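You operate a simulated robot arm through the tools that you are given. There is no shell and no other tool. Be economical: measure what you need, move in short steps, check, and stop when the job is done.

The job below is to be done with a simulated robot arm. You get a single attempt, and the scene is never put back.

## Task
Steam the rice sheet till the window shows set.
Fine: slide the tray in, open the red stub lever, shut it at set, let the box cool under 60 C, draw the tray out.

Only the result counts: the job must be done as asked and must still hold three seconds after the hand-in. Knocking over, shifting, dropping, spilling or breaking anything else fails it. Flat cloth is picked up by pressing the open fingertips on it (5 to 10 N) and closing them slowly along it; thin cloth reads only 2 to 8 mm in the jaws.

## Robot
A 7-joint arm with a two-finger parallel gripper, fixed in place. Base frame: the origin is at the foot of the arm, x ahead of it, y to its left, z up. Readings come in mm, degrees, newtons and seconds.
With the tool pointing down near the work surface it reaches from about 240 to 680 mm from the base axis. Its first joint turns from -66.0 to 66.0 degrees. Payload 2.4 kg.
The TCP is the grasp point between the finger pads, 30 mm short of the fingertips. In the tool frame z runs along the fingers and y along their closing line. The gripper opens to 94 mm. The fingers are 28 mm wide and 10 mm thick; the gripper's body (50 by 96 mm) begins 55 mm behind the TCP.
Orientation is that of the tool frame in the base frame, as [roll, pitch, yaw] about the fixed x, y, z axes, in that order (R = Rz(yaw) Ry(pitch) Rx(roll)). With the fingers straight down and closing along the base's y, the tool's x points along the base's -x, its y along +y and its z along -z.

## Interface
- The arm moves only by the tool nudge_tool. Its argument "targets" is a list of rows, each a list of 6 numbers: the shift along the base's x, y, z in cm, then the turn, a rotation vector about the base's x, y, z in degrees. In form: [[dx, dy, dz, rx, ry, rz], ...]. A call has 1 to 20 rows; each row is the pose to reach, as a shift and turn from the pose commanded when the call began. "gripper" is the opening, from 0 (shut) to 1 (fully open), set as the call begins (left out, the last holds). Each row takes 0.2 s and may step no farther than 50 mm and 8.6 degrees from the row before; otherwise, or with a gripper value out of range, the whole call is refused. Where a pose cannot be reached the arm comes as near as it can. A force on the tool above 40 N (or 10 N above the force at the start of the call, whichever is more), or a blocked arm, ends the call early, and 0.2 s more pass. Each finger travels about 153 mm/s and halts on what it meets, pressing with about 27 N; the grip force reading is that of the motor and also rises with nothing between the fingers. The clock runs only during rows and for 0.2 s after the last one: add rows that repeat a pose to give the fingers time. It gives the time, the measured TCP pose, the force on the tool (base axes), the opening and the grip force at its end, in the units of the frame above (readings bear some noise).
- Cameras (640 x 400 px; columns grow to the right, rows downward): "scene" is fixed at [31, 470.5, 1444.4]; the picture's right is [-0.83, -0.56, 0.00], its down [-0.34, 0.49, -0.80] and it looks along [0.45, -0.66, -0.60] (base axes); focal length 334 px, centre (320, 200). "wrist" rides on the gripper at [-37, 0, -58] in the tool frame; the picture's right is [0.00, -1.00, 0.00], its down [0.97, 0.00, -0.24] and it looks along [0.24, 0.00, 0.97] (tool axes); focal length 218 px, centre (320, 200). There is no depth. A picture from a camera that has moved, and an enlarged one, comes with that camera's place and axes in the base frame and with its lens.
- capture(camera): a new picture of that camera. The clock stands still meanwhile.
- close_up(camera, box): a new picture of the part [left, top, right, bottom] of that camera's present view, enlarged. The clock stands still meanwhile.
- hand_in(): hands the job in; it is judged then, once.

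Go step by step. Nothing tells you positions but the pictures and the camera data: compare them with the known pose of the tool, close in by small moves and look again before you grip or let go. The budget is 120 turns and 64 pictures, counting those below and the enlarged ones. Unless the task says otherwise, let go and move clear before handing in, and close with one line.

The tools are called after "Emit:" by a JSON object that holds its "name" and its "arguments". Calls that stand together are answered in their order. nudge_tool: Moves the arm, as the interface text tells. Its arguments: {"type":"object","properties":{"targets":{"type":"array","items":{"type":"array","items":{"type":"number"}}},"gripper":{"type":"number"}},"required":["targets"]} The other tools are called the same way: capture (camera) takes a picture; close_up (camera, box) takes an enlarged picture of a part of a camera's view; hand_in () hands the job in.

At the start:

```text
clock: 0.0
eef_pos: [370.7, 42.3, 1205.3]
tcp_rot: [180.0, 0.0, -180.0]
contact_force: [0.4, 0.0, 0.2]
opening: 94.4
grasp_force: 0.1
```

scene: 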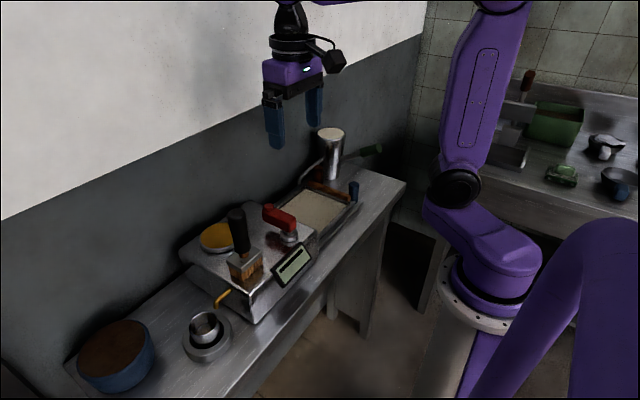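
wrist: 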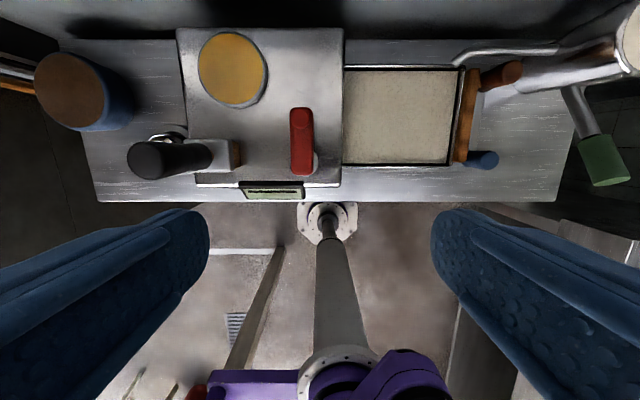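

I see a steamer box with a red lever and a black-handled lever, a display on the front, and a tray with a rice sheet to its right (-y side). I'll look closer before moving.

Emit:
{"name": "close_up", "arguments": {"camera": "scene", "box": [170, 120, 410, 340]}}

Emit:
{"name": "close_up", "arguments": {"camera": "wrist", "box": [120, 20, 520, 220]}}

```text
1.82 times, centred on (290, 230) of scene
camera zoom: at [31.0, 470.5, 1444.4], right [-0.83, -0.56, 0.0], down [-0.34, 0.49, -0.8], along [0.45, -0.66, -0.6], focal length 608 px, centre (374, 146)
```

zoom: 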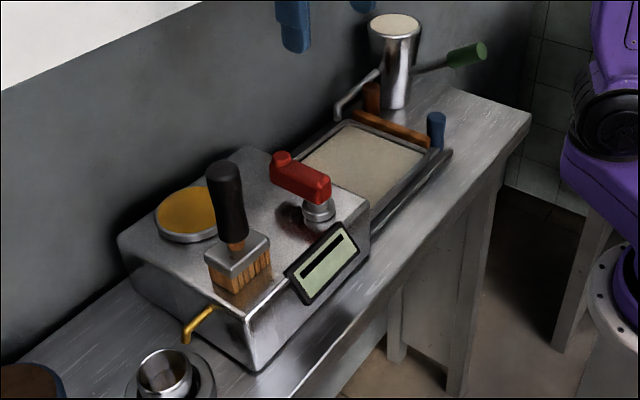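

```text
1.60 times, centred on (320, 120) of wrist
camera zoom: at [407.5, 42.2, 1264.7], right [0.0, -1.0, 0.0], down [-0.97, 0.0, 0.24], along [-0.24, 0.0, -0.97], focal length 349 px, centre (320, 328)
```

zoom: 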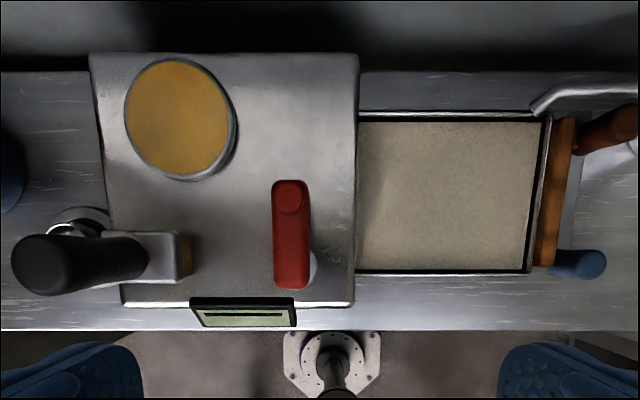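

Next I zoom further on the lever, display and tray handle to understand the mechanism.

Emit:
{"name": "close_up", "arguments": {"camera": "scene", "box": [240, 190, 340, 290]}}

Emit:
{"name": "close_up", "arguments": {"camera": "scene", "box": [290, 120, 390, 220]}}

```text
4.00 times, centred on (290, 240) of scene
camera zoom: at [31.0, 470.5, 1444.4], right [-0.83, -0.56, 0.0], down [-0.34, 0.49, -0.8], along [0.45, -0.66, -0.6], focal length 1337 px, centre (440, 40)
```

zoom: 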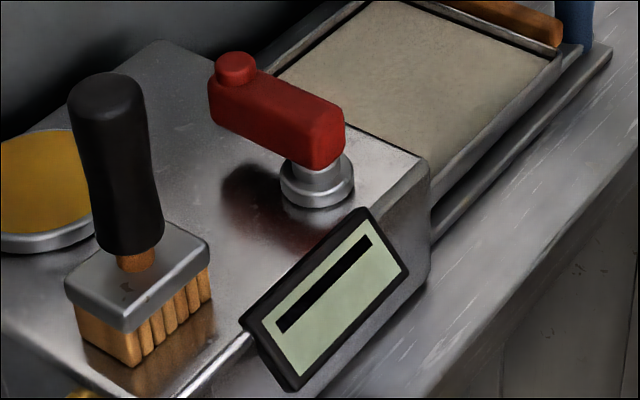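

```text
4.00 times, centred on (340, 170) of scene
camera zoom: at [31.0, 470.5, 1444.4], right [-0.83, -0.56, 0.0], down [-0.34, 0.49, -0.8], along [0.45, -0.66, -0.6], focal length 1337 px, centre (240, 320)
```

zoom: 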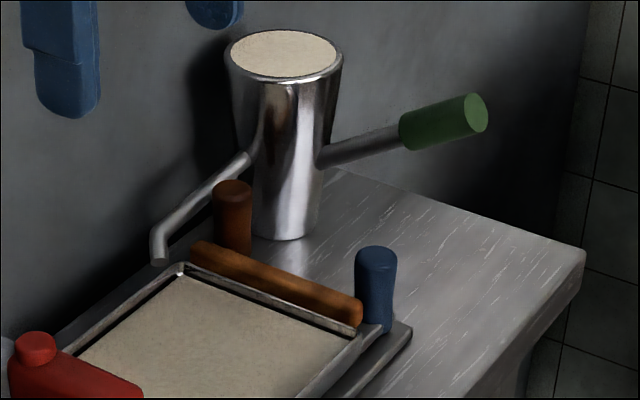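

Tray handle is a wooden bar near (457,-200,885), lever pivots near (380,64), tip near (441,64,1000). I move above the tray handle to look from the wrist.

Emit:
{"name": "nudge_tool", "arguments": {"targets": [[1.6, -3.5, -1.5, 0, 0, 0], [3.2, -7, -3, 0, 0, 0], [4.8, -10.5, -5, 0, 0, 0], [6.4, -14, -7, 0, 0, 0], [8, -17.5, -9, 0, 0, 0], [9.6, -21, -11, 0, 0, 0], [11, -24.2, -12.5, 0, 0, 0]]}}

Emit:
{"name": "capture", "arguments": {"camera": "wrist"}}

```text
clock: 1.6
eef_pos: [480.4, -200.6, 1081.2]
tcp_rot: [-180.0, 0.0, 180.0]
contact_force: [-0.2, 1.4, 0.0]
opening: 93.7
grasp_force: 0.1
```

```text
57 pictures are left
camera wrist: at [518.1, -201.7, 1140.1], right [0.0, -1.0, 0.0], down [-0.97, 0.0, 0.24], along [-0.24, 0.0, -0.97], focal length 218 px, centre (320, 200)
```

wrist: 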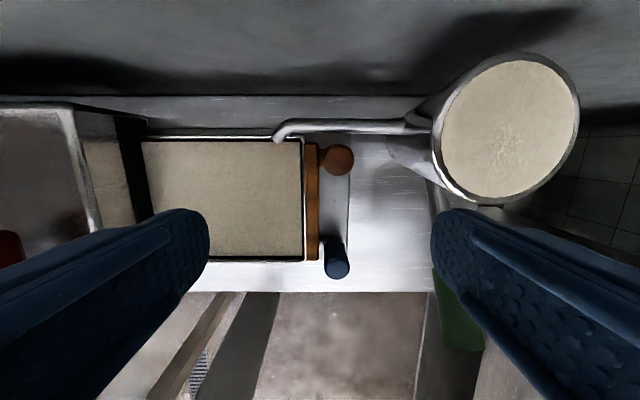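

The handle is visible between two posts; I enlarge it.

Emit:
{"name": "close_up", "arguments": {"camera": "wrist", "box": [260, 110, 400, 290]}}

```text
2.22 times, centred on (330, 200) of wrist
camera zoom: at [518.1, -201.7, 1140.1], right [0.0, -1.0, 0.0], down [-0.97, 0.0, 0.24], along [-0.24, 0.0, -0.97], focal length 485 px, centre (298, 200)
```

zoom: 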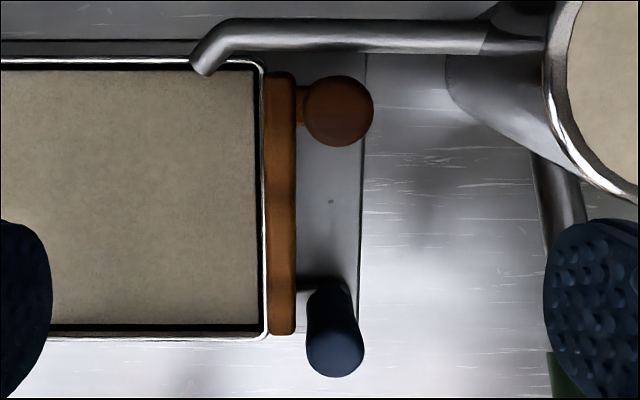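

Brown post is fixed to the tray bar (tray grip, about (506,-218)); the blue post stands on the plate. I'll turn the gripper 90°, close it, and come down behind the bar's middle to push the tray in.

Emit:
{"name": "nudge_tool", "arguments": {"targets": [[0, 0, 0, 0, 0, 8.5], [0, 0, 0, 0, 0, 17], [0, 0, 0, 0, 0, 25.5], [0, 0, 0, 0, 0, 34], [0, 0, 0, 0, 0, 42.5], [-1, -1, 0, 0, 0, 51], [-2, -2, 0, 0, 0, 59.5], [-3.4, -2.95, 0, 0, 0, 68], [-3.4, -2.95, 0, 0, 0, 76.5], [-3.4, -2.95, 0, 0, 0, 85], [-3.4, -2.95, 0, 0, 0, 90], [-3.4, -2.95, -4, 0, 0, 90], [-3.4, -2.95, -8, 0, 0, 90], [-3.4, -2.95, -11, 0, 0, 90]], "gripper": 0}}

Emit:
{"name": "capture", "arguments": {"camera": "wrist"}}

Emit:
{"name": "capture", "arguments": {"camera": "scene"}}

```text
clock: 4.6
eef_pos: [446.0, -226.7, 968.7]
tcp_rot: [180.0, 0.0, -90.0]
contact_force: [-0.3, -0.2, 0.4]
opening: 0.1
grasp_force: 27.1
```

```text
55 pictures are left
camera wrist: at [447.0, -190.6, 1028.1], right [1.0, 0.0, 0.0], down [0.0, -0.97, 0.24], along [0.0, -0.24, -0.97], focal length 218 px, centre (320, 200)
```

wrist: 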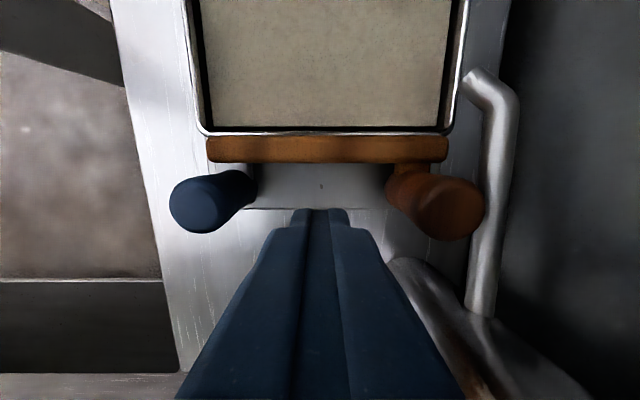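

```text
54 pictures are left
```

scene: 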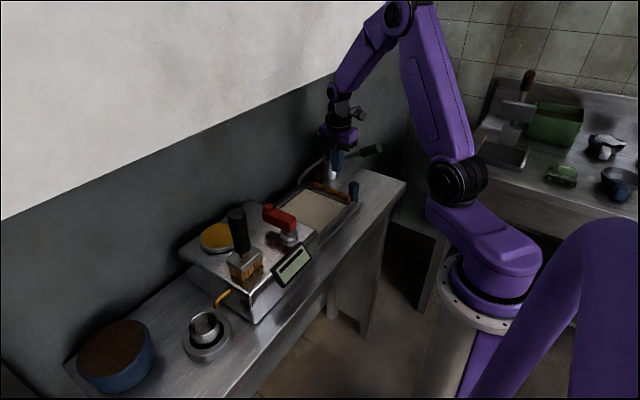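

Bar is centered under the fingers. I enlarge to check how the two posts are attached.

Emit:
{"name": "close_up", "arguments": {"camera": "wrist", "box": [150, 120, 510, 250]}}

```text
1.78 times, centred on (330, 185) of wrist
camera zoom: at [447.0, -190.6, 1028.1], right [1.0, 0.0, 0.0], down [0.0, -0.97, 0.24], along [0.0, -0.24, -0.97], focal length 388 px, centre (302, 227)
```

zoom: 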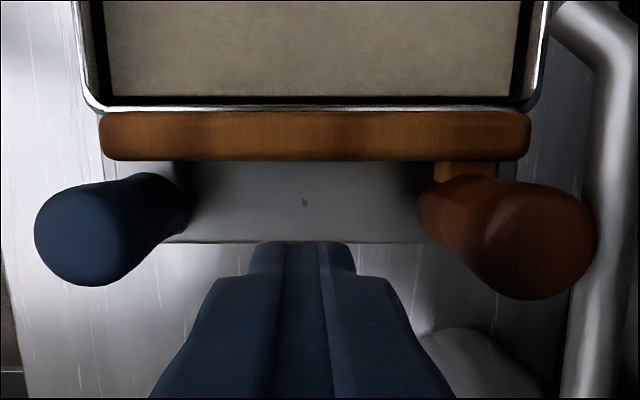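

Brown is linked to the bar; blue is separate. I lower the closed fingers behind the bar.

Emit:
{"name": "nudge_tool", "arguments": {"targets": [[0, 0, -3, 0, 0, 0], [0, 0, -5, 0, 0, 0], [0, 0, -6.2, 0, 0, 0], [0, 0, -6.7, 0, 0, 0], [0, 0, -6.7, 0, 0, 0]]}}

Emit:
{"name": "capture", "arguments": {"camera": "wrist"}}

Emit:
{"name": "close_up", "arguments": {"camera": "scene", "box": [290, 120, 390, 220]}}

```text
clock: 5.8
eef_pos: [445.7, -227.4, 902.9]
tcp_rot: [180.0, 0.0, -89.9]
contact_force: [-0.4, 1.2, 0.0]
opening: 0.1
grasp_force: 27.2
```

```text
52 pictures are left
camera wrist: at [446.3, -191.5, 961.9], right [1.0, 0.0, 0.0], down [0.0, -0.97, 0.24], along [0.0, -0.24, -0.97], focal length 218 px, centre (320, 200)
```

wrist: 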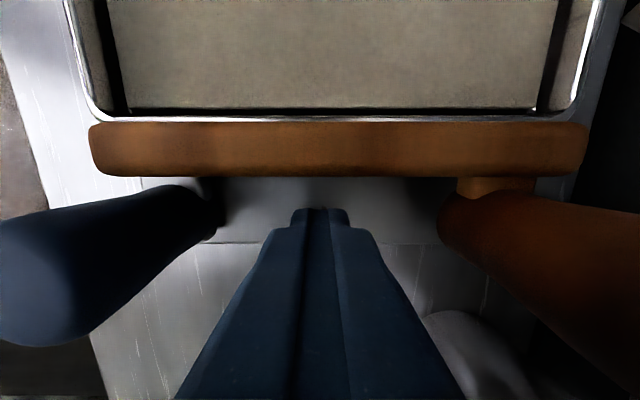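

```text
4.00 times, centred on (340, 170) of scene
camera zoom: at [31.0, 470.5, 1444.4], right [-0.83, -0.56, 0.0], down [-0.34, 0.49, -0.8], along [0.45, -0.66, -0.6], focal length 1337 px, centre (240, 320)
```

zoom: 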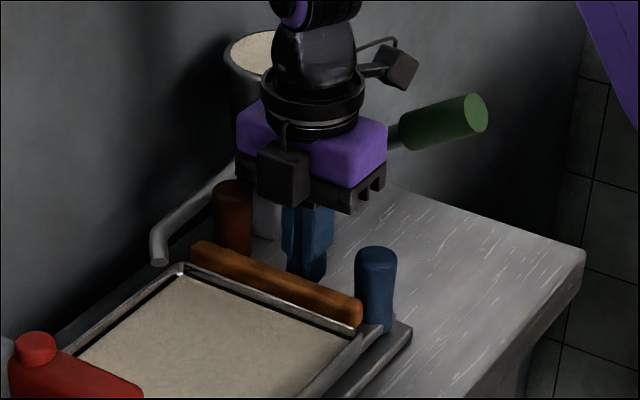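

Bar top looks at about z 900, fingertips at 873, so contact is sound. I push slowly +y.

Emit:
{"name": "nudge_tool", "arguments": {"targets": [[0, 0.8, 0, 0, 0, 0], [0, 1.5, 0, 0, 0, 0], [0, 2.2, 0, 0, 0, 0], [0, 3, 0, 0, 0, 0], [0, 4, 0, 0, 0, 0], [0, 5, 0, 0, 0, 0]]}}

Emit:
{"name": "capture", "arguments": {"camera": "wrist"}}

Emit:
{"name": "capture", "arguments": {"camera": "scene"}}

```text
clock: 7.2
eef_pos: [446.3, -178.7, 904.0]
tcp_rot: [180.0, 0.0, -90.1]
contact_force: [1.4, -5.1, -0.5]
opening: 0.1
grasp_force: 26.8
```

```text
50 pictures are left
camera wrist: at [446.8, -142.4, 962.5], right [1.0, 0.0, 0.0], down [0.0, -0.97, 0.24], along [0.0, -0.24, -0.97], focal length 218 px, centre (320, 200)
```

wrist: 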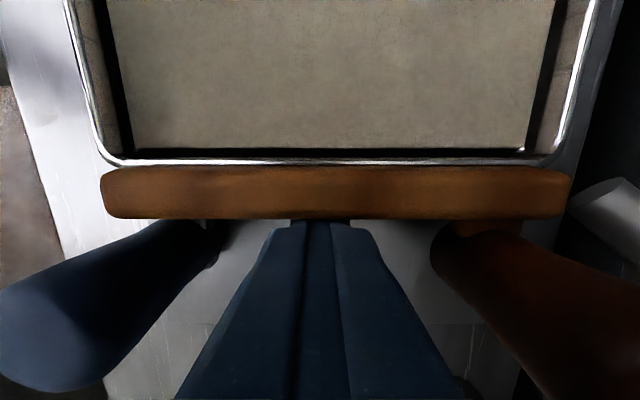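

```text
49 pictures are left
```

scene: 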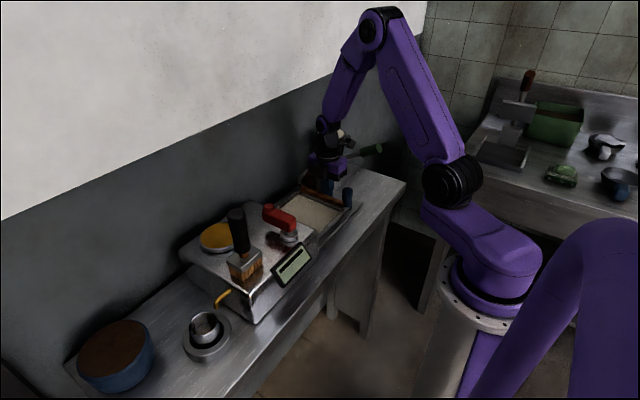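

The tray slides freely, both posts move with it. I keep pushing.

Emit:
{"name": "nudge_tool", "arguments": {"targets": [[0, 1, 0, 0, 0, 0], [0, 2, 0, 0, 0, 0], [0, 3, 0, 0, 0, 0], [0, 4, 0, 0, 0, 0], [0, 5, 0, 0, 0, 0], [0, 6, 0, 0, 0, 0], [0, 7, 0, 0, 0, 0], [0, 8, 0, 0, 0, 0], [0, 9, 0, 0, 0, 0], [0, 10, 0, 0, 0, 0]]}}

Emit:
{"name": "capture", "arguments": {"camera": "scene"}}

```text
clock: 9.4
eef_pos: [446.4, -80.1, 905.6]
tcp_rot: [-180.0, 0.0, -90.0]
contact_force: [1.8, -5.2, -0.9]
opening: 0.0
grasp_force: 27.1
```

```text
48 pictures are left
```

scene: 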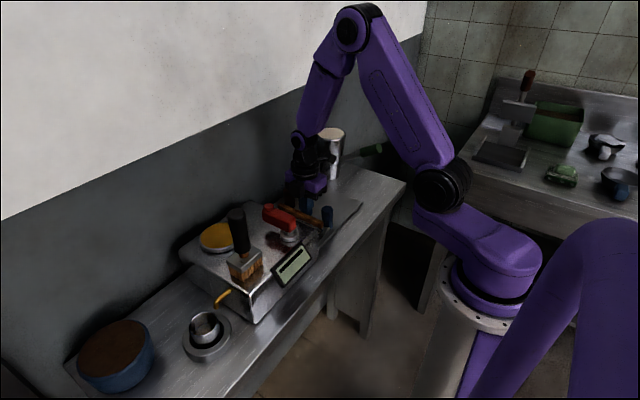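

Nearly in; I look at the gap from the wrist while going on with finer steps.

Emit:
{"name": "nudge_tool", "arguments": {"targets": [[0, 0.7, -0.1, 0, 0, 0], [0, 1.4, -0.2, 0, 0, 0], [0, 2.1, -0.2, 0, 0, 0], [0, 2.8, -0.2, 0, 0, 0], [0, 3.2, -0.2, 0, 0, 0], [0, 3.6, -0.2, 0, 0, 0]]}}

Emit:
{"name": "capture", "arguments": {"camera": "wrist"}}

Emit:
{"name": "close_up", "arguments": {"camera": "scene", "box": [230, 150, 370, 300]}}

```text
clock: 10.8
eef_pos: [445.9, -41.8, 902.9]
tcp_rot: [-180.0, 0.1, -90.0]
contact_force: [0.6, -4.8, -1.8]
opening: 0.3
grasp_force: 27.7
```

```text
47 pictures are left
camera wrist: at [446.3, -6.6, 961.3], right [1.0, 0.0, 0.0], down [0.0, -0.97, 0.24], along [0.0, -0.24, -0.97], focal length 218 px, centre (320, 200)
```

wrist: 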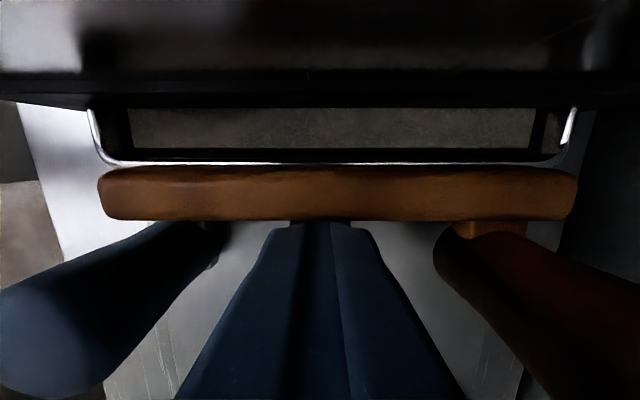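

```text
2.67 times, centred on (300, 225) of scene
camera zoom: at [31.1, 470.4, 1444.4], right [-0.83, -0.56, 0.0], down [-0.34, 0.49, -0.8], along [0.45, -0.66, -0.6], focal length 891 px, centre (373, 133)
```

zoom: 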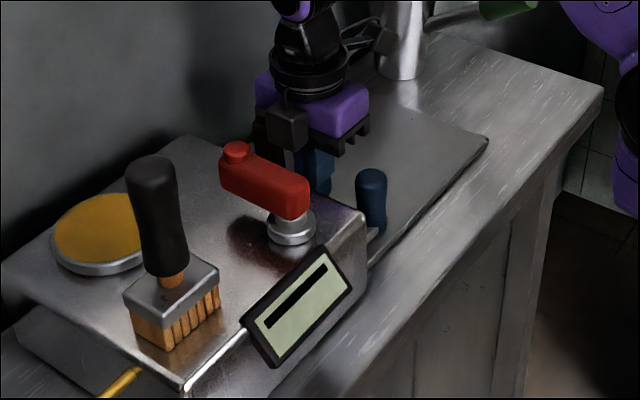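

About 10 mm remain to the box face. I push the rest in 2-3 mm steps.

Emit:
{"name": "nudge_tool", "arguments": {"targets": [[0, 0.3, 0, 0, 0, 0], [0, 0.6, 0, 0, 0, 0], [0, 0.8, 0, 0, 0, 0], [0, 1, 0, 0, 0, 0], [0, 1.2, 0, 0, 0, 0], [0, 1.4, 0, 0, 0, 0], [0, 1.6, 0, 0, 0, 0]]}}

Emit:
{"name": "capture", "arguments": {"camera": "wrist"}}

```text
clock: 12.4
eef_pos: [445.5, -25.3, 902.5]
tcp_rot: [179.9, 0.0, -90.0]
contact_force: [-1.8, -4.5, 0.3]
opening: 0.0
grasp_force: 27.2
```

```text
45 pictures are left
camera wrist: at [446.0, 10.9, 960.7], right [1.0, 0.0, 0.0], down [0.0, -0.97, 0.24], along [0.0, -0.24, -0.97], focal length 218 px, centre (320, 200)
```

wrist: 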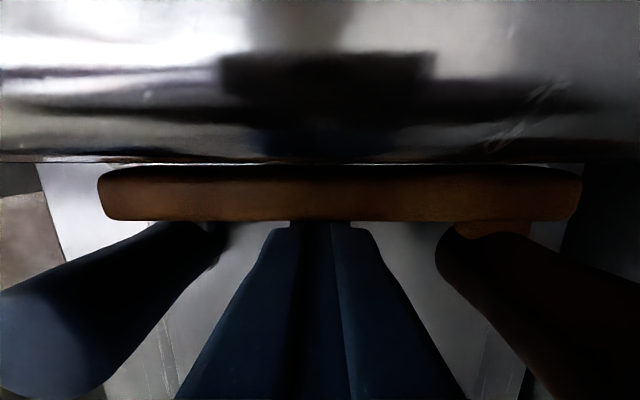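

Nearly touching; a few more mm until resistance.

Emit:
{"name": "nudge_tool", "arguments": {"targets": [[0, 0.2, 0, 0, 0, 0], [0, 0.4, 0, 0, 0, 0], [0, 0.6, 0, 0, 0, 0], [0, 0.8, 0, 0, 0, 0], [0, 1.0, 0, 0, 0, 0], [0, 1.2, 0, 0, 0, 0]]}}

Emit:
{"name": "capture", "arguments": {"camera": "wrist"}}

Emit:
{"name": "close_up", "arguments": {"camera": "scene", "box": [230, 150, 370, 300]}}

```text
clock: 13.8
eef_pos: [446.8, -15.1, 903.5]
tcp_rot: [179.9, 0.0, -90.1]
contact_force: [-1.5, -5.4, 1.6]
opening: 0.0
grasp_force: 26.8
```

```text
44 pictures are left
camera wrist: at [447.1, 21.8, 961.4], right [1.0, 0.0, 0.0], down [0.0, -0.97, 0.24], along [0.0, -0.24, -0.97], focal length 218 px, centre (320, 200)
```

wrist: 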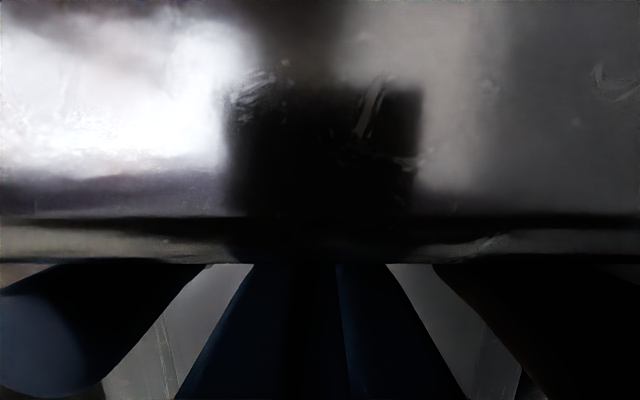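

```text
2.67 times, centred on (300, 225) of scene
camera zoom: at [31.0, 470.4, 1444.4], right [-0.83, -0.56, 0.0], down [-0.34, 0.49, -0.8], along [0.45, -0.66, -0.6], focal length 891 px, centre (373, 133)
```

zoom: 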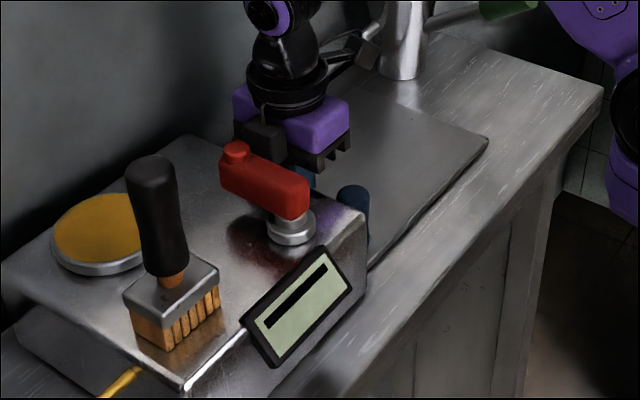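

Still only sliding friction; the bar is at the box face. I continue with 1 mm steps.

Emit:
{"name": "nudge_tool", "arguments": {"targets": [[0, 0.1, 0, 0, 0, 0], [0, 0.2, 0, 0, 0, 0], [0, 0.3, 0, 0, 0, 0], [0, 0.4, 0, 0, 0, 0], [0, 0.5, 0, 0, 0, 0], [0, 0.5, 0, 0, 0, 0]]}}

Emit:
{"name": "close_up", "arguments": {"camera": "scene", "box": [260, 170, 340, 270]}}

```text
clock: 15.2
eef_pos: [447.3, -13.5, 901.2]
tcp_rot: [-179.9, 0.0, -90.4]
contact_force: [4.1, -33.7, 0.0]
opening: 0.0
grasp_force: 27.0
```

```text
4.00 times, centred on (300, 220) of scene
camera zoom: at [31.1, 469.7, 1444.7], right [-0.83, -0.56, 0.0], down [-0.34, 0.49, -0.8], along [0.45, -0.66, -0.6], focal length 1337 px, centre (400, 120)
```

zoom: 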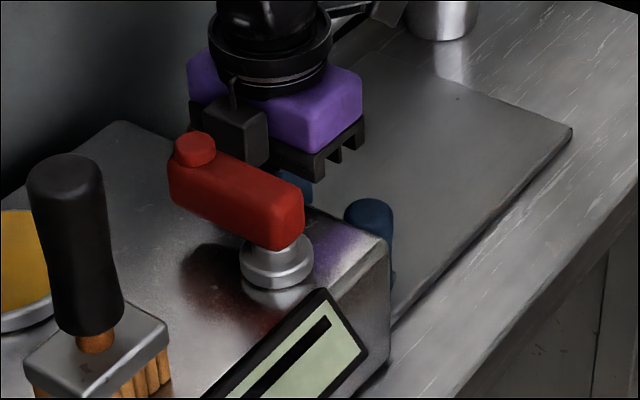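

The tray hit its stop (34 N). I back away, rise, turn back and look at the lever from above.

Emit:
{"name": "nudge_tool", "arguments": {"targets": [[0, -2, 0, 0, 0, 0], [0, -5, 0, 0, 0, 0], [0, -6, 4, 0, 0, 0], [0, -6, 9, 0, 0, 0], [0, -6, 14, 0, 0, 0], [0, -6, 18, 0, 0, 0], [0, -6, 20, 0, 0, -8], [0, -6, 20, 0, 0, -16], [0, -5, 20, 0, 0, -24], [-0.5, -4, 20, 0, 0, -32], [-1, -3, 20, 0, 0, -40], [-1.5, -1, 20, 0, 0, -48], [-2, 1, 20, 0, 0, -56], [-2.5, 3, 20, 0, 0, -64], [-3, 5, 20, 0, 0, -72], [-3.5, 7, 20, 0, 0, -80], [-3.5, 7.5, 20, 0, 0, -88], [-3.5, 7.5, 20, 0, 0, -90]]}}

Emit:
{"name": "capture", "arguments": {"camera": "wrist"}}

Emit:
{"name": "close_up", "arguments": {"camera": "scene", "box": [230, 150, 370, 300]}}

```text
clock: 19.0
eef_pos: [411.5, 66.1, 1101.3]
tcp_rot: [180.0, 0.0, 180.0]
contact_force: [0.3, 0.2, 0.4]
opening: 0.0
grasp_force: 26.9
```

```text
41 pictures are left
camera wrist: at [448.7, 64.7, 1159.9], right [0.0, -1.0, 0.0], down [-0.97, 0.0, 0.24], along [-0.24, 0.0, -0.97], focal length 218 px, centre (320, 200)
```

wrist: 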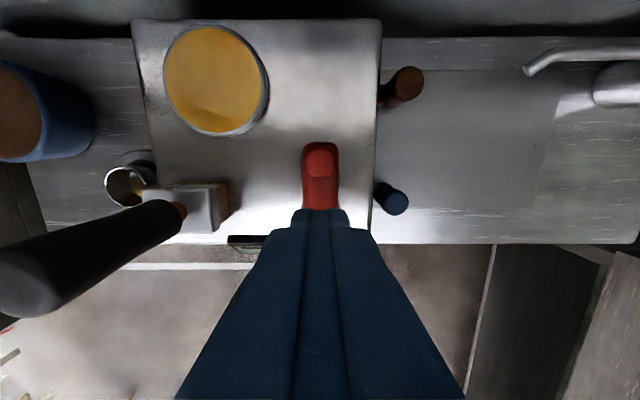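

```text
2.67 times, centred on (300, 225) of scene
camera zoom: at [31.0, 470.5, 1444.4], right [-0.83, -0.56, 0.0], down [-0.34, 0.49, -0.8], along [0.45, -0.66, -0.6], focal length 891 px, centre (373, 133)
```

zoom: 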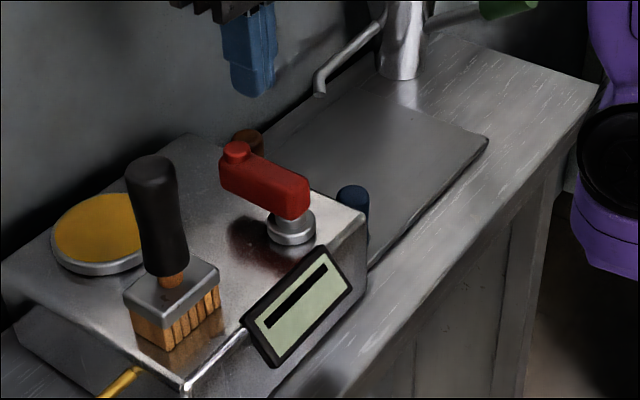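

Knob near (439,65), lever 27 mm wide, tray in. I open partly and come down straddling the lever near its tip.

Emit:
{"name": "nudge_tool", "arguments": {"targets": [[1.3, -0.1, 0, 0, 0, 0], [2.5, -0.1, 0, 0, 0, 0], [2.5, -0.1, -2, 0, 0, 0], [2.5, -0.1, -4, 0, 0, 0], [2.5, -0.1, -6, 0, 0, 0], [2.5, -0.1, -8, 0, 0, 0], [2.5, -0.1, -9.5, 0, 0, 0], [2.5, -0.1, -10.7, 0, 0, 0]], "gripper": 0.6}}

Emit:
{"name": "capture", "arguments": {"camera": "wrist"}}

Emit:
{"name": "close_up", "arguments": {"camera": "scene", "box": [230, 150, 370, 300]}}

```text
clock: 20.8
eef_pos: [436.0, 64.4, 993.8]
tcp_rot: [180.0, 0.0, 180.0]
contact_force: [-0.2, -1.5, 0.3]
opening: 56.2
grasp_force: 0.1
```

```text
39 pictures are left
camera wrist: at [472.1, 64.9, 1052.7], right [0.0, -1.0, 0.0], down [-0.97, 0.0, 0.24], along [-0.24, 0.0, -0.97], focal length 218 px, centre (320, 200)
```

wrist: 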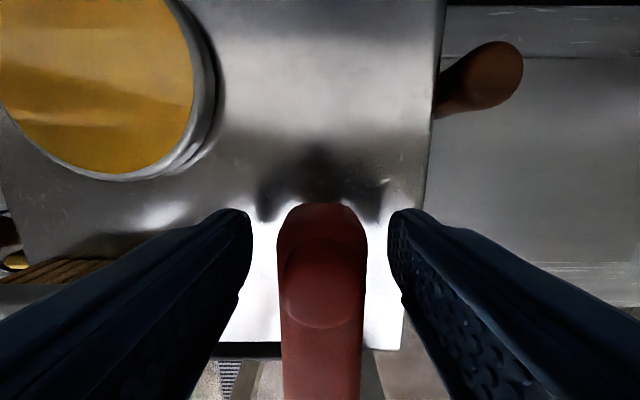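

```text
2.67 times, centred on (300, 225) of scene
camera zoom: at [31.0, 470.5, 1444.4], right [-0.83, -0.56, 0.0], down [-0.34, 0.49, -0.8], along [0.45, -0.66, -0.6], focal length 891 px, centre (373, 133)
```

zoom: 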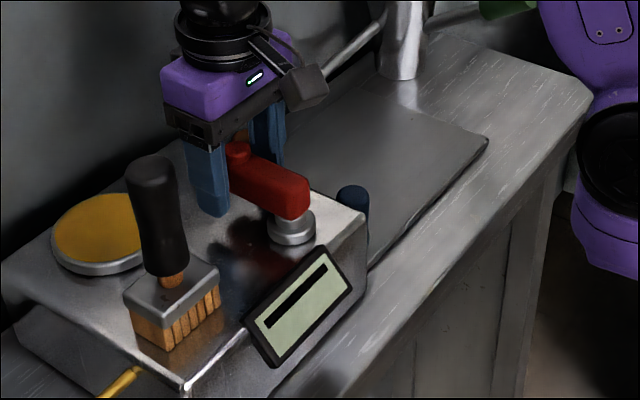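

Fingers straddle the lever well. I narrow the fingers to a loose fit and test turning counter-clockwise a little.

Emit:
{"name": "nudge_tool", "arguments": {"targets": [[0, 0, 0, 0, 0, 0], [0, 0, 0, 0, 0, 0], [-0.01, 0.34, 0, 0, 0, 4], [-0.05, 0.68, 0, 0, 0, 8], [-0.11, 1.02, 0, 0, 0, 12], [-0.11, 1.02, 0, 0, 0, 12]], "gripper": 0.34}}

Emit:
{"name": "capture", "arguments": {"camera": "wrist"}}

Emit:
{"name": "close_up", "arguments": {"camera": "scene", "box": [230, 150, 370, 300]}}

```text
clock: 22.2
eef_pos: [434.1, 73.8, 995.4]
tcp_rot: [180.0, 0.0, -168.0]
contact_force: [0.5, -0.1, -0.1]
opening: 32.7
grasp_force: 1.2
```

```text
37 pictures are left
camera wrist: at [470.8, 81.8, 1053.4], right [0.21, -0.98, 0.0], down [-0.95, -0.2, 0.24], along [-0.23, -0.05, -0.97], focal length 218 px, centre (320, 200)
```

wrist: 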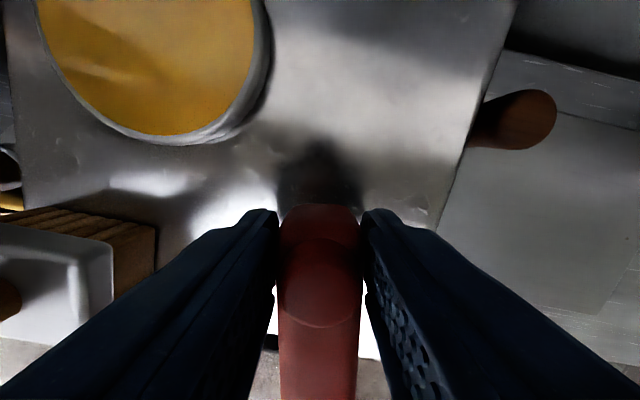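

```text
2.67 times, centred on (300, 225) of scene
camera zoom: at [31.1, 470.5, 1444.4], right [-0.83, -0.56, 0.0], down [-0.34, 0.49, -0.8], along [0.45, -0.66, -0.6], focal length 891 px, centre (373, 133)
```

zoom: 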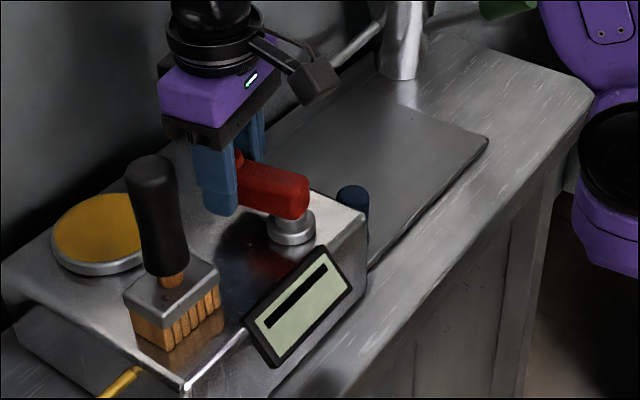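

It turns freely counter-clockwise. I carry on along the arc to about 52°, keeping clear of the brush, and check the display.

Emit:
{"name": "nudge_tool", "arguments": {"targets": [[-0.19, 0.66, 0, 0, 0, 8], [-0.47, 1.28, 0, 0, 0, 16], [-0.83, 1.86, 0, 0, 0, 24], [-1.27, 2.39, 0, 0, 0, 32], [-1.78, 2.84, 0, 0, 0, 40], [-1.78, 2.84, 0, 0, 0, 40]]}}

Emit:
{"name": "close_up", "arguments": {"camera": "scene", "box": [230, 150, 370, 300]}}

```text
clock: 23.6
eef_pos: [416.8, 103.7, 993.9]
tcp_rot: [-180.0, -0.1, -127.9]
contact_force: [-1.9, 1.4, -0.9]
opening: 33.4
grasp_force: 1.2
```

```text
2.67 times, centred on (300, 225) of scene
camera zoom: at [31.0, 470.6, 1444.4], right [-0.83, -0.56, 0.0], down [-0.34, 0.49, -0.8], along [0.45, -0.66, -0.6], focal length 891 px, centre (373, 133)
```

zoom: 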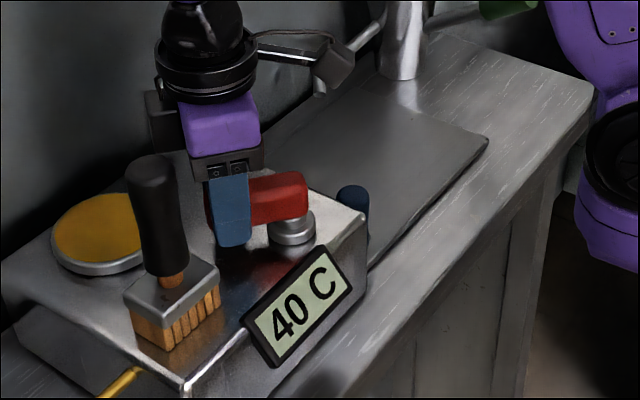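

The valve is open and the display reads 40 C. I hold here and watch how it rises.

Emit:
{"name": "nudge_tool", "arguments": {"targets": [[0, 0, 0, 0, 0, 0], [0, 0, 0, 0, 0, 0], [0, 0, 0, 0, 0, 0], [0, 0, 0, 0, 0, 0], [0, 0, 0, 0, 0, 0]]}}

Emit:
{"name": "close_up", "arguments": {"camera": "scene", "box": [260, 220, 330, 300]}}

```text
clock: 24.8
eef_pos: [416.4, 102.9, 994.7]
tcp_rot: [-180.0, 0.0, -128.0]
contact_force: [-2.1, 1.0, -2.0]
opening: 33.3
grasp_force: 0.6
```

```text
5.00 times, centred on (295, 260) of scene
camera zoom: at [31.0, 470.6, 1444.4], right [-0.83, -0.56, 0.0], down [-0.34, 0.49, -0.8], along [0.45, -0.66, -0.6], focal length 1671 px, centre (445, -100)
```

zoom: 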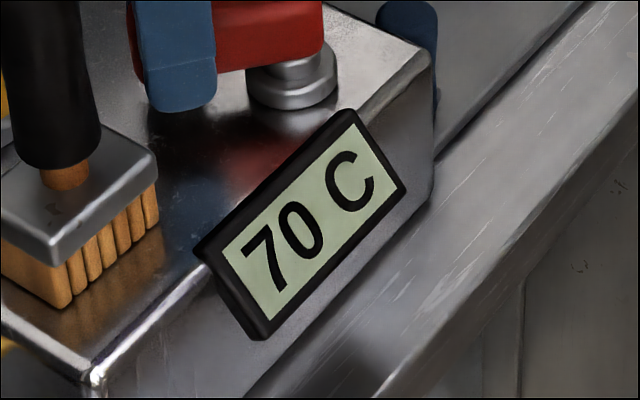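

Rising fast. I keep waiting in short holds.

Emit:
{"name": "nudge_tool", "arguments": {"targets": [[0, 0, 0, 0, 0, 0], [0, 0, 0, 0, 0, 0], [0, 0, 0, 0, 0, 0], [0, 0, 0, 0, 0, 0]]}}

Emit:
{"name": "close_up", "arguments": {"camera": "scene", "box": [260, 220, 330, 300]}}

```text
clock: 25.8
eef_pos: [415.6, 103.3, 994.5]
tcp_rot: [-180.0, 0.0, -128.0]
contact_force: [-2.5, 1.0, -1.1]
opening: 33.1
grasp_force: 1.3
```

```text
5.00 times, centred on (295, 260) of scene
camera zoom: at [31.0, 470.5, 1444.4], right [-0.83, -0.56, 0.0], down [-0.34, 0.49, -0.8], along [0.45, -0.66, -0.6], focal length 1671 px, centre (445, -100)
```

zoom: 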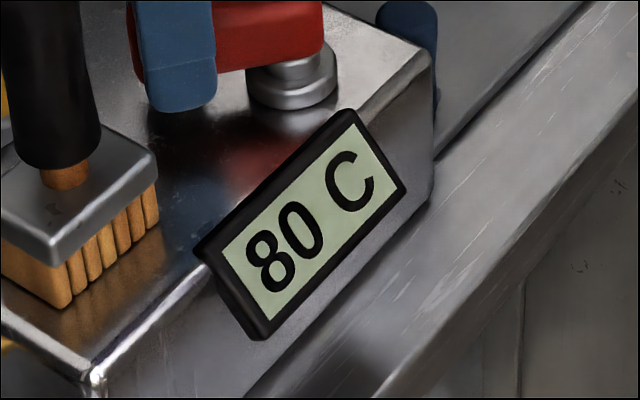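

The display reads 80 C now; I keep waiting.

Emit:
{"name": "nudge_tool", "arguments": {"targets": [[0, 0, 0, 0, 0, 0], [0, 0, 0, 0, 0, 0], [0, 0, 0, 0, 0, 0], [0, 0, 0, 0, 0, 0], [0, 0, 0, 0, 0, 0], [0, 0, 0, 0, 0, 0]]}}

Emit:
{"name": "close_up", "arguments": {"camera": "scene", "box": [260, 220, 330, 300]}}

```text
clock: 27.2
eef_pos: [416.4, 103.1, 993.7]
tcp_rot: [-180.0, 0.0, -128.1]
contact_force: [-2.3, 1.5, -0.7]
opening: 33.4
grasp_force: 1.1
```

```text
5.00 times, centred on (295, 260) of scene
camera zoom: at [31.0, 470.6, 1444.4], right [-0.83, -0.56, 0.0], down [-0.34, 0.49, -0.8], along [0.45, -0.66, -0.6], focal length 1671 px, centre (445, -100)
```

zoom: 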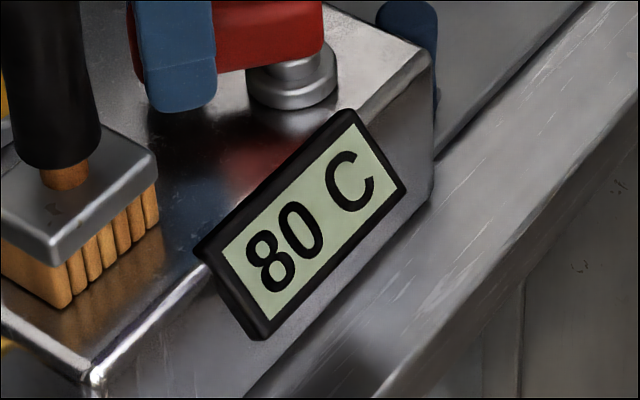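

It seems to be leveling at 80 C; I wait 2 s more to see whether the partial opening suffices.

Emit:
{"name": "nudge_tool", "arguments": {"targets": [[0, 0, 0, 0, 0, 0], [0, 0, 0, 0, 0, 0], [0, 0, 0, 0, 0, 0], [0, 0, 0, 0, 0, 0], [0, 0, 0, 0, 0, 0], [0, 0, 0, 0, 0, 0], [0, 0, 0, 0, 0, 0], [0, 0, 0, 0, 0, 0], [0, 0, 0, 0, 0, 0]]}}

Emit:
{"name": "close_up", "arguments": {"camera": "scene", "box": [260, 220, 330, 300]}}

```text
clock: 29.2
eef_pos: [417.7, 102.8, 996.0]
tcp_rot: [-180.0, 0.0, -128.0]
contact_force: [-1.5, 1.6, -1.0]
opening: 33.3
grasp_force: 0.9
```

```text
5.00 times, centred on (295, 260) of scene
camera zoom: at [31.0, 470.6, 1444.4], right [-0.83, -0.56, 0.0], down [-0.34, 0.49, -0.8], along [0.45, -0.66, -0.6], focal length 1671 px, centre (445, -100)
```

zoom: 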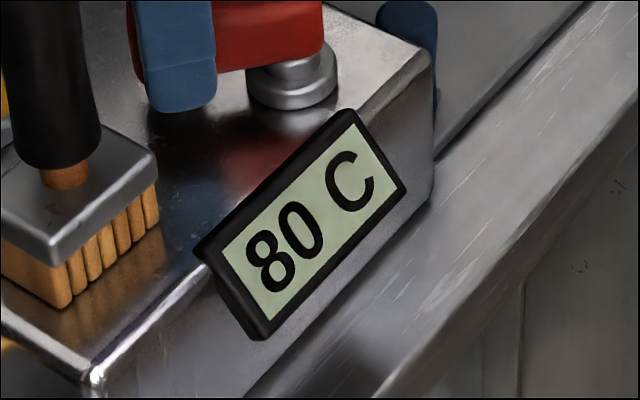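

It has plateaued at 80 C, so the valve must be opened further. I turn about 14° more with the brush kept clear.

Emit:
{"name": "nudge_tool", "arguments": {"targets": [[-0.33, 0.24, 0, 0, 0, 3], [-0.68, 0.44, 0, 0, 0, 6], [-1.03, 0.62, 0, 0, 0, 9], [-1.03, 0.62, 0, 0, 0, 9], [-1.03, 0.62, 0, 0, 0, 9]], "gripper": 0.38}}

Emit:
{"name": "close_up", "arguments": {"camera": "scene", "box": [230, 150, 370, 300]}}

Emit:
{"name": "capture", "arguments": {"camera": "wrist"}}

```text
clock: 30.4
eef_pos: [406.0, 107.7, 994.4]
tcp_rot: [-179.9, -0.1, -119.0]
contact_force: [3.3, -0.5, 1.7]
opening: 37.0
grasp_force: 0.9
```

```text
2.67 times, centred on (300, 225) of scene
camera zoom: at [31.1, 470.5, 1444.4], right [-0.83, -0.56, 0.0], down [-0.34, 0.49, -0.8], along [0.45, -0.66, -0.6], focal length 891 px, centre (373, 133)
```

zoom: 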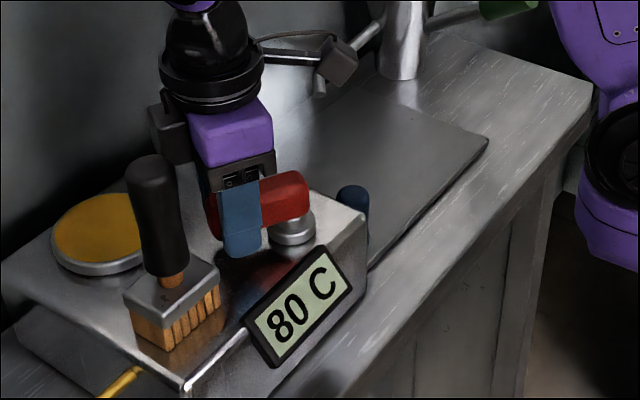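

```text
29 pictures are left
camera wrist: at [425.0, 140.8, 1053.0], right [0.87, -0.48, 0.0], down [-0.47, -0.85, 0.24], along [-0.12, -0.21, -0.97], focal length 218 px, centre (320, 200)
```

wrist: 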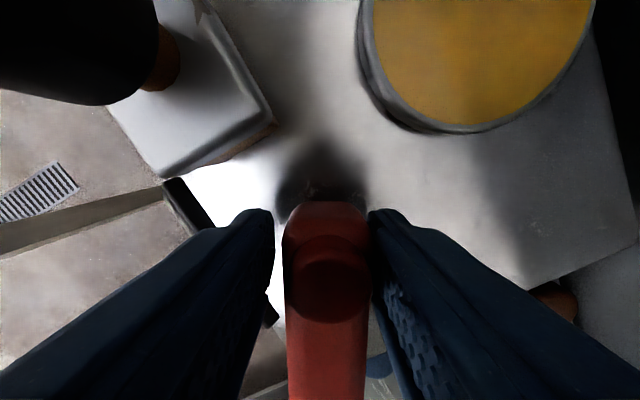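

Clearances are good. I hold 1 s and read again.

Emit:
{"name": "nudge_tool", "arguments": {"targets": [[0, 0, 0, 0, 0, 0], [0, 0, 0, 0, 0, 0], [0, 0, 0, 0, 0, 0], [0, 0, 0, 0, 0, 0], [0, 0, 0, 0, 0, 0]]}}

Emit:
{"name": "close_up", "arguments": {"camera": "scene", "box": [260, 220, 330, 300]}}

```text
clock: 31.6
eef_pos: [408.2, 109.1, 993.7]
tcp_rot: [180.0, 0.1, -119.0]
contact_force: [2.1, -0.7, -0.6]
opening: 37.0
grasp_force: 1.0
```

```text
5.00 times, centred on (295, 260) of scene
camera zoom: at [31.1, 470.5, 1444.4], right [-0.83, -0.56, 0.0], down [-0.34, 0.49, -0.8], along [0.45, -0.66, -0.6], focal length 1671 px, centre (445, -100)
```

zoom: 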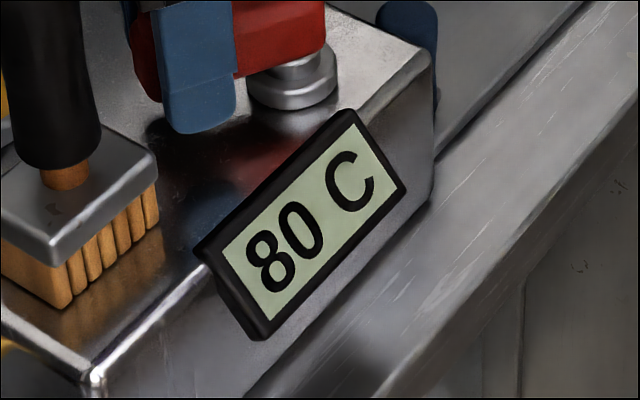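

Still 80 C. I open somewhat further toward the end of travel and hold.

Emit:
{"name": "nudge_tool", "arguments": {"targets": [[-0.36, 0.14, 0, 0, 0, 3], [-0.72, 0.25, 0, 0, 0, 6], [-0.72, 0.25, 0, 0, 0, 6], [-0.72, 0.25, 0, 0, 0, 6], [-0.72, 0.25, 0, 0, 0, 6], [-0.72, 0.25, 0, 0, 0, 6]]}}

Emit:
{"name": "close_up", "arguments": {"camera": "scene", "box": [230, 150, 370, 300]}}

```text
clock: 33.0
eef_pos: [398.4, 111.8, 994.6]
tcp_rot: [180.0, 0.0, -113.0]
contact_force: [0.4, -0.5, 0.5]
opening: 36.6
grasp_force: 0.6
```

```text
2.67 times, centred on (300, 225) of scene
camera zoom: at [31.1, 470.5, 1444.4], right [-0.83, -0.56, 0.0], down [-0.34, 0.49, -0.8], along [0.45, -0.66, -0.6], focal length 891 px, centre (373, 133)
```

zoom: 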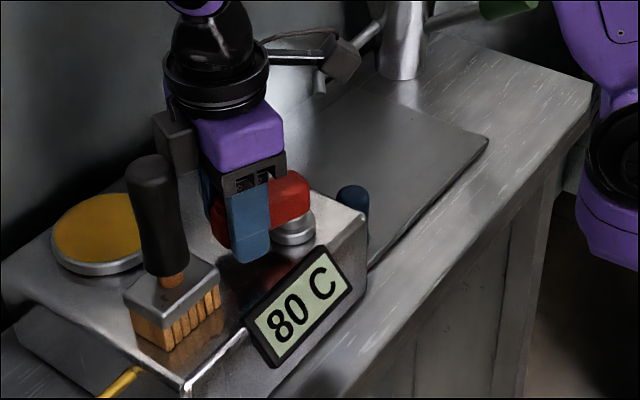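

Temperature stays at 80 C regardless, so the rice sheet probably just needs time. I wait in 2.6 s holds.

Emit:
{"name": "nudge_tool", "arguments": {"targets": [[0, 0, 0, 0, 0, 0], [0, 0, 0, 0, 0, 0], [0, 0, 0, 0, 0, 0], [0, 0, 0, 0, 0, 0], [0, 0, 0, 0, 0, 0], [0, 0, 0, 0, 0, 0], [0, 0, 0, 0, 0, 0], [0, 0, 0, 0, 0, 0], [0, 0, 0, 0, 0, 0], [0, 0, 0, 0, 0, 0], [0, 0, 0, 0, 0, 0], [0, 0, 0, 0, 0, 0]]}}

Emit:
{"name": "close_up", "arguments": {"camera": "scene", "box": [260, 220, 330, 300]}}

```text
clock: 35.6
eef_pos: [398.9, 112.3, 995.2]
tcp_rot: [-180.0, 0.0, -113.1]
contact_force: [0.5, -0.3, 0.3]
opening: 36.3
grasp_force: 0.6
```

```text
5.00 times, centred on (295, 260) of scene
camera zoom: at [31.1, 470.5, 1444.4], right [-0.83, -0.56, 0.0], down [-0.34, 0.49, -0.8], along [0.45, -0.66, -0.6], focal length 1671 px, centre (445, -100)
```

zoom: 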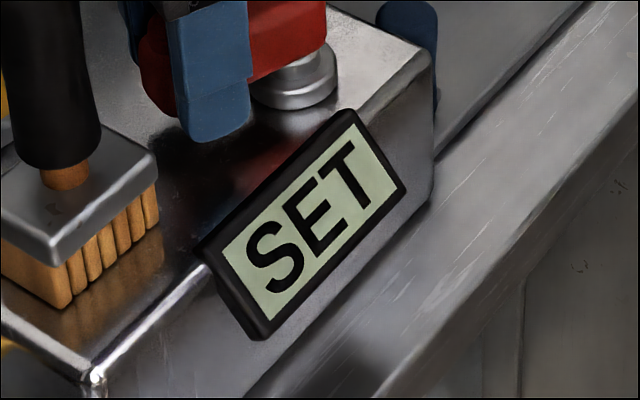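

Window shows SET. I turn the lever back along the arc to shut.

Emit:
{"name": "nudge_tool", "arguments": {"targets": [[0.72, -0.25, 0, 0, 0, -7.5], [1.4, -0.62, 0, 0, 0, -15], [2.01, -1.09, 0, 0, 0, -22.5], [2.54, -1.65, 0, 0, 0, -30], [2.97, -2.28, 0, 0, 0, -37.5], [3.3, -2.97, 0, 0, 0, -45], [3.52, -3.71, 0, 0, 0, -52.5], [3.62, -4.39, 0, 0, 0, -60], [3.63, -4.9, 0, 0, 0, -67], [3.63, -5.08, 0, 0, 0, -67]], "gripper": 0.34}}

Emit:
{"name": "close_up", "arguments": {"camera": "scene", "box": [230, 150, 370, 300]}}

Emit:
{"name": "capture", "arguments": {"camera": "wrist"}}

```text
clock: 37.8
eef_pos: [436.8, 62.2, 994.7]
tcp_rot: [-180.0, 0.1, 179.9]
contact_force: [-0.1, 10.7, 2.2]
opening: 38.1
grasp_force: 5.2
```

```text
2.67 times, centred on (300, 225) of scene
camera zoom: at [31.0, 470.8, 1444.3], right [-0.83, -0.56, 0.0], down [-0.34, 0.49, -0.8], along [0.45, -0.66, -0.6], focal length 891 px, centre (373, 133)
```

zoom: 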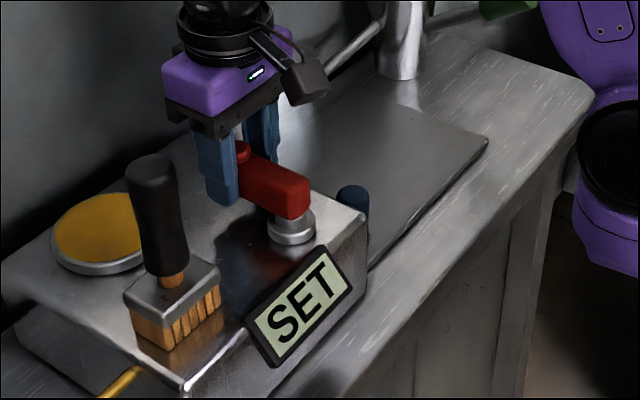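

```text
24 pictures are left
camera wrist: at [474.1, 61.3, 1053.8], right [0.0, -1.0, 0.0], down [-0.97, 0.0, 0.24], along [-0.24, 0.0, -0.97], focal length 218 px, centre (320, 200)
```

wrist: 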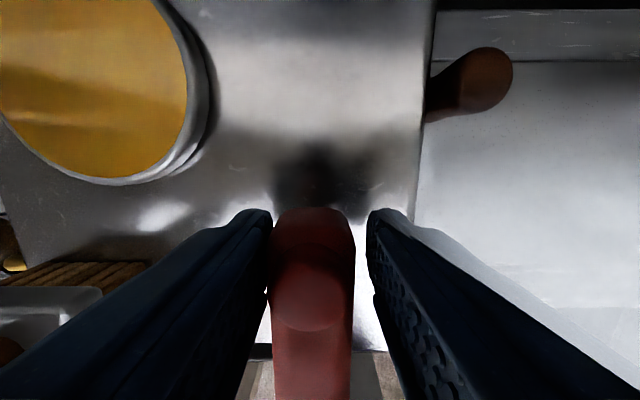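

Lever is back against its stop (11 N). I press 2 mm more for certainty, then relax, open and rise toward the tray side.

Emit:
{"name": "nudge_tool", "arguments": {"targets": [[0, -0.2, 0, 0, 0, 0], [0, -0.2, 0, 0, 0, 0], [0, 0.2, 0, 0, 0, 0]]}}

Emit:
{"name": "nudge_tool", "arguments": {"targets": [[0, 0, 0, 0, 0, 0], [0, 0, 0, 0, 0, 0], [0, 0, 4, 0, 0, 0], [0, 0, 8, 0, 0, 0], [0, 0, 12, 0, 0, 0], [0, -2, 13, 0, 0, 0], [1, -6, 13, 0, 0, 0], [3, -9, 13, 0, 0, 0]], "gripper": 0.6}}

Emit:
{"name": "close_up", "arguments": {"camera": "scene", "box": [230, 150, 370, 300]}}

Emit:
{"name": "capture", "arguments": {"camera": "wrist"}}

```text
clock: 38.6
eef_pos: [435.6, 61.8, 993.7]
tcp_rot: [-179.8, -0.1, 179.9]
contact_force: [2.0, 9.3, 2.8]
opening: 37.8
grasp_force: 4.9
```

```text
clock: 40.4
eef_pos: [465.7, -26.7, 1122.9]
tcp_rot: [-179.9, -0.1, 180.0]
contact_force: [0.3, 0.7, -0.3]
opening: 56.3
grasp_force: 0.1
```

```text
2.67 times, centred on (300, 225) of scene
camera zoom: at [31.0, 470.5, 1444.4], right [-0.83, -0.56, 0.0], down [-0.34, 0.49, -0.8], along [0.45, -0.66, -0.6], focal length 891 px, centre (373, 133)
```

zoom: 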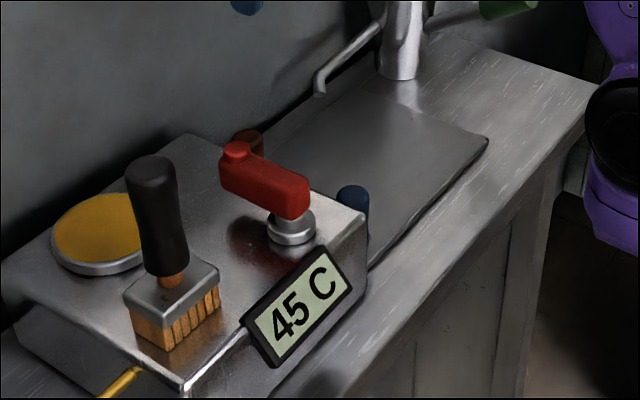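

```text
22 pictures are left
camera wrist: at [503.4, -27.4, 1181.7], right [0.0, -1.0, 0.0], down [-0.97, 0.0, 0.24], along [-0.24, 0.0, -0.97], focal length 218 px, centre (320, 200)
```

wrist: 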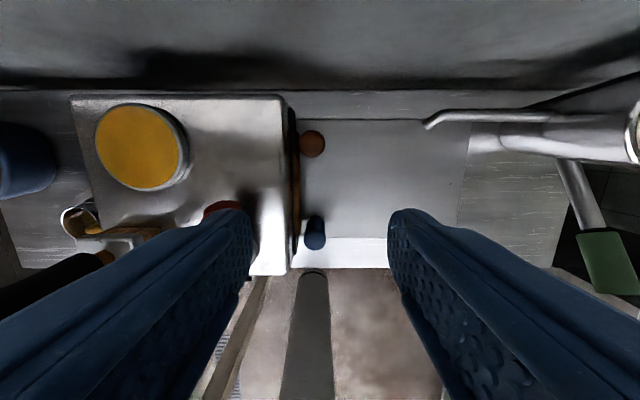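

Box reads 45 C (under 60), lever shut. I enlarge the two tray posts to choose which to pull.

Emit:
{"name": "close_up", "arguments": {"camera": "wrist", "box": [270, 110, 370, 260]}}

```text
2.67 times, centred on (320, 185) of wrist
camera zoom: at [503.4, -27.4, 1181.7], right [0.0, -1.0, 0.0], down [-0.97, 0.0, 0.24], along [-0.24, 0.0, -0.97], focal length 582 px, centre (320, 240)
```

zoom: 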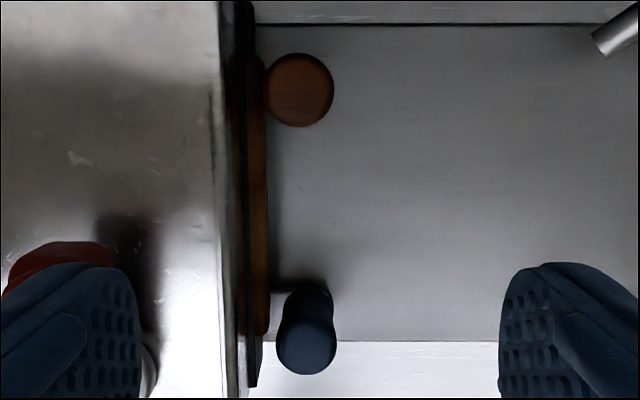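

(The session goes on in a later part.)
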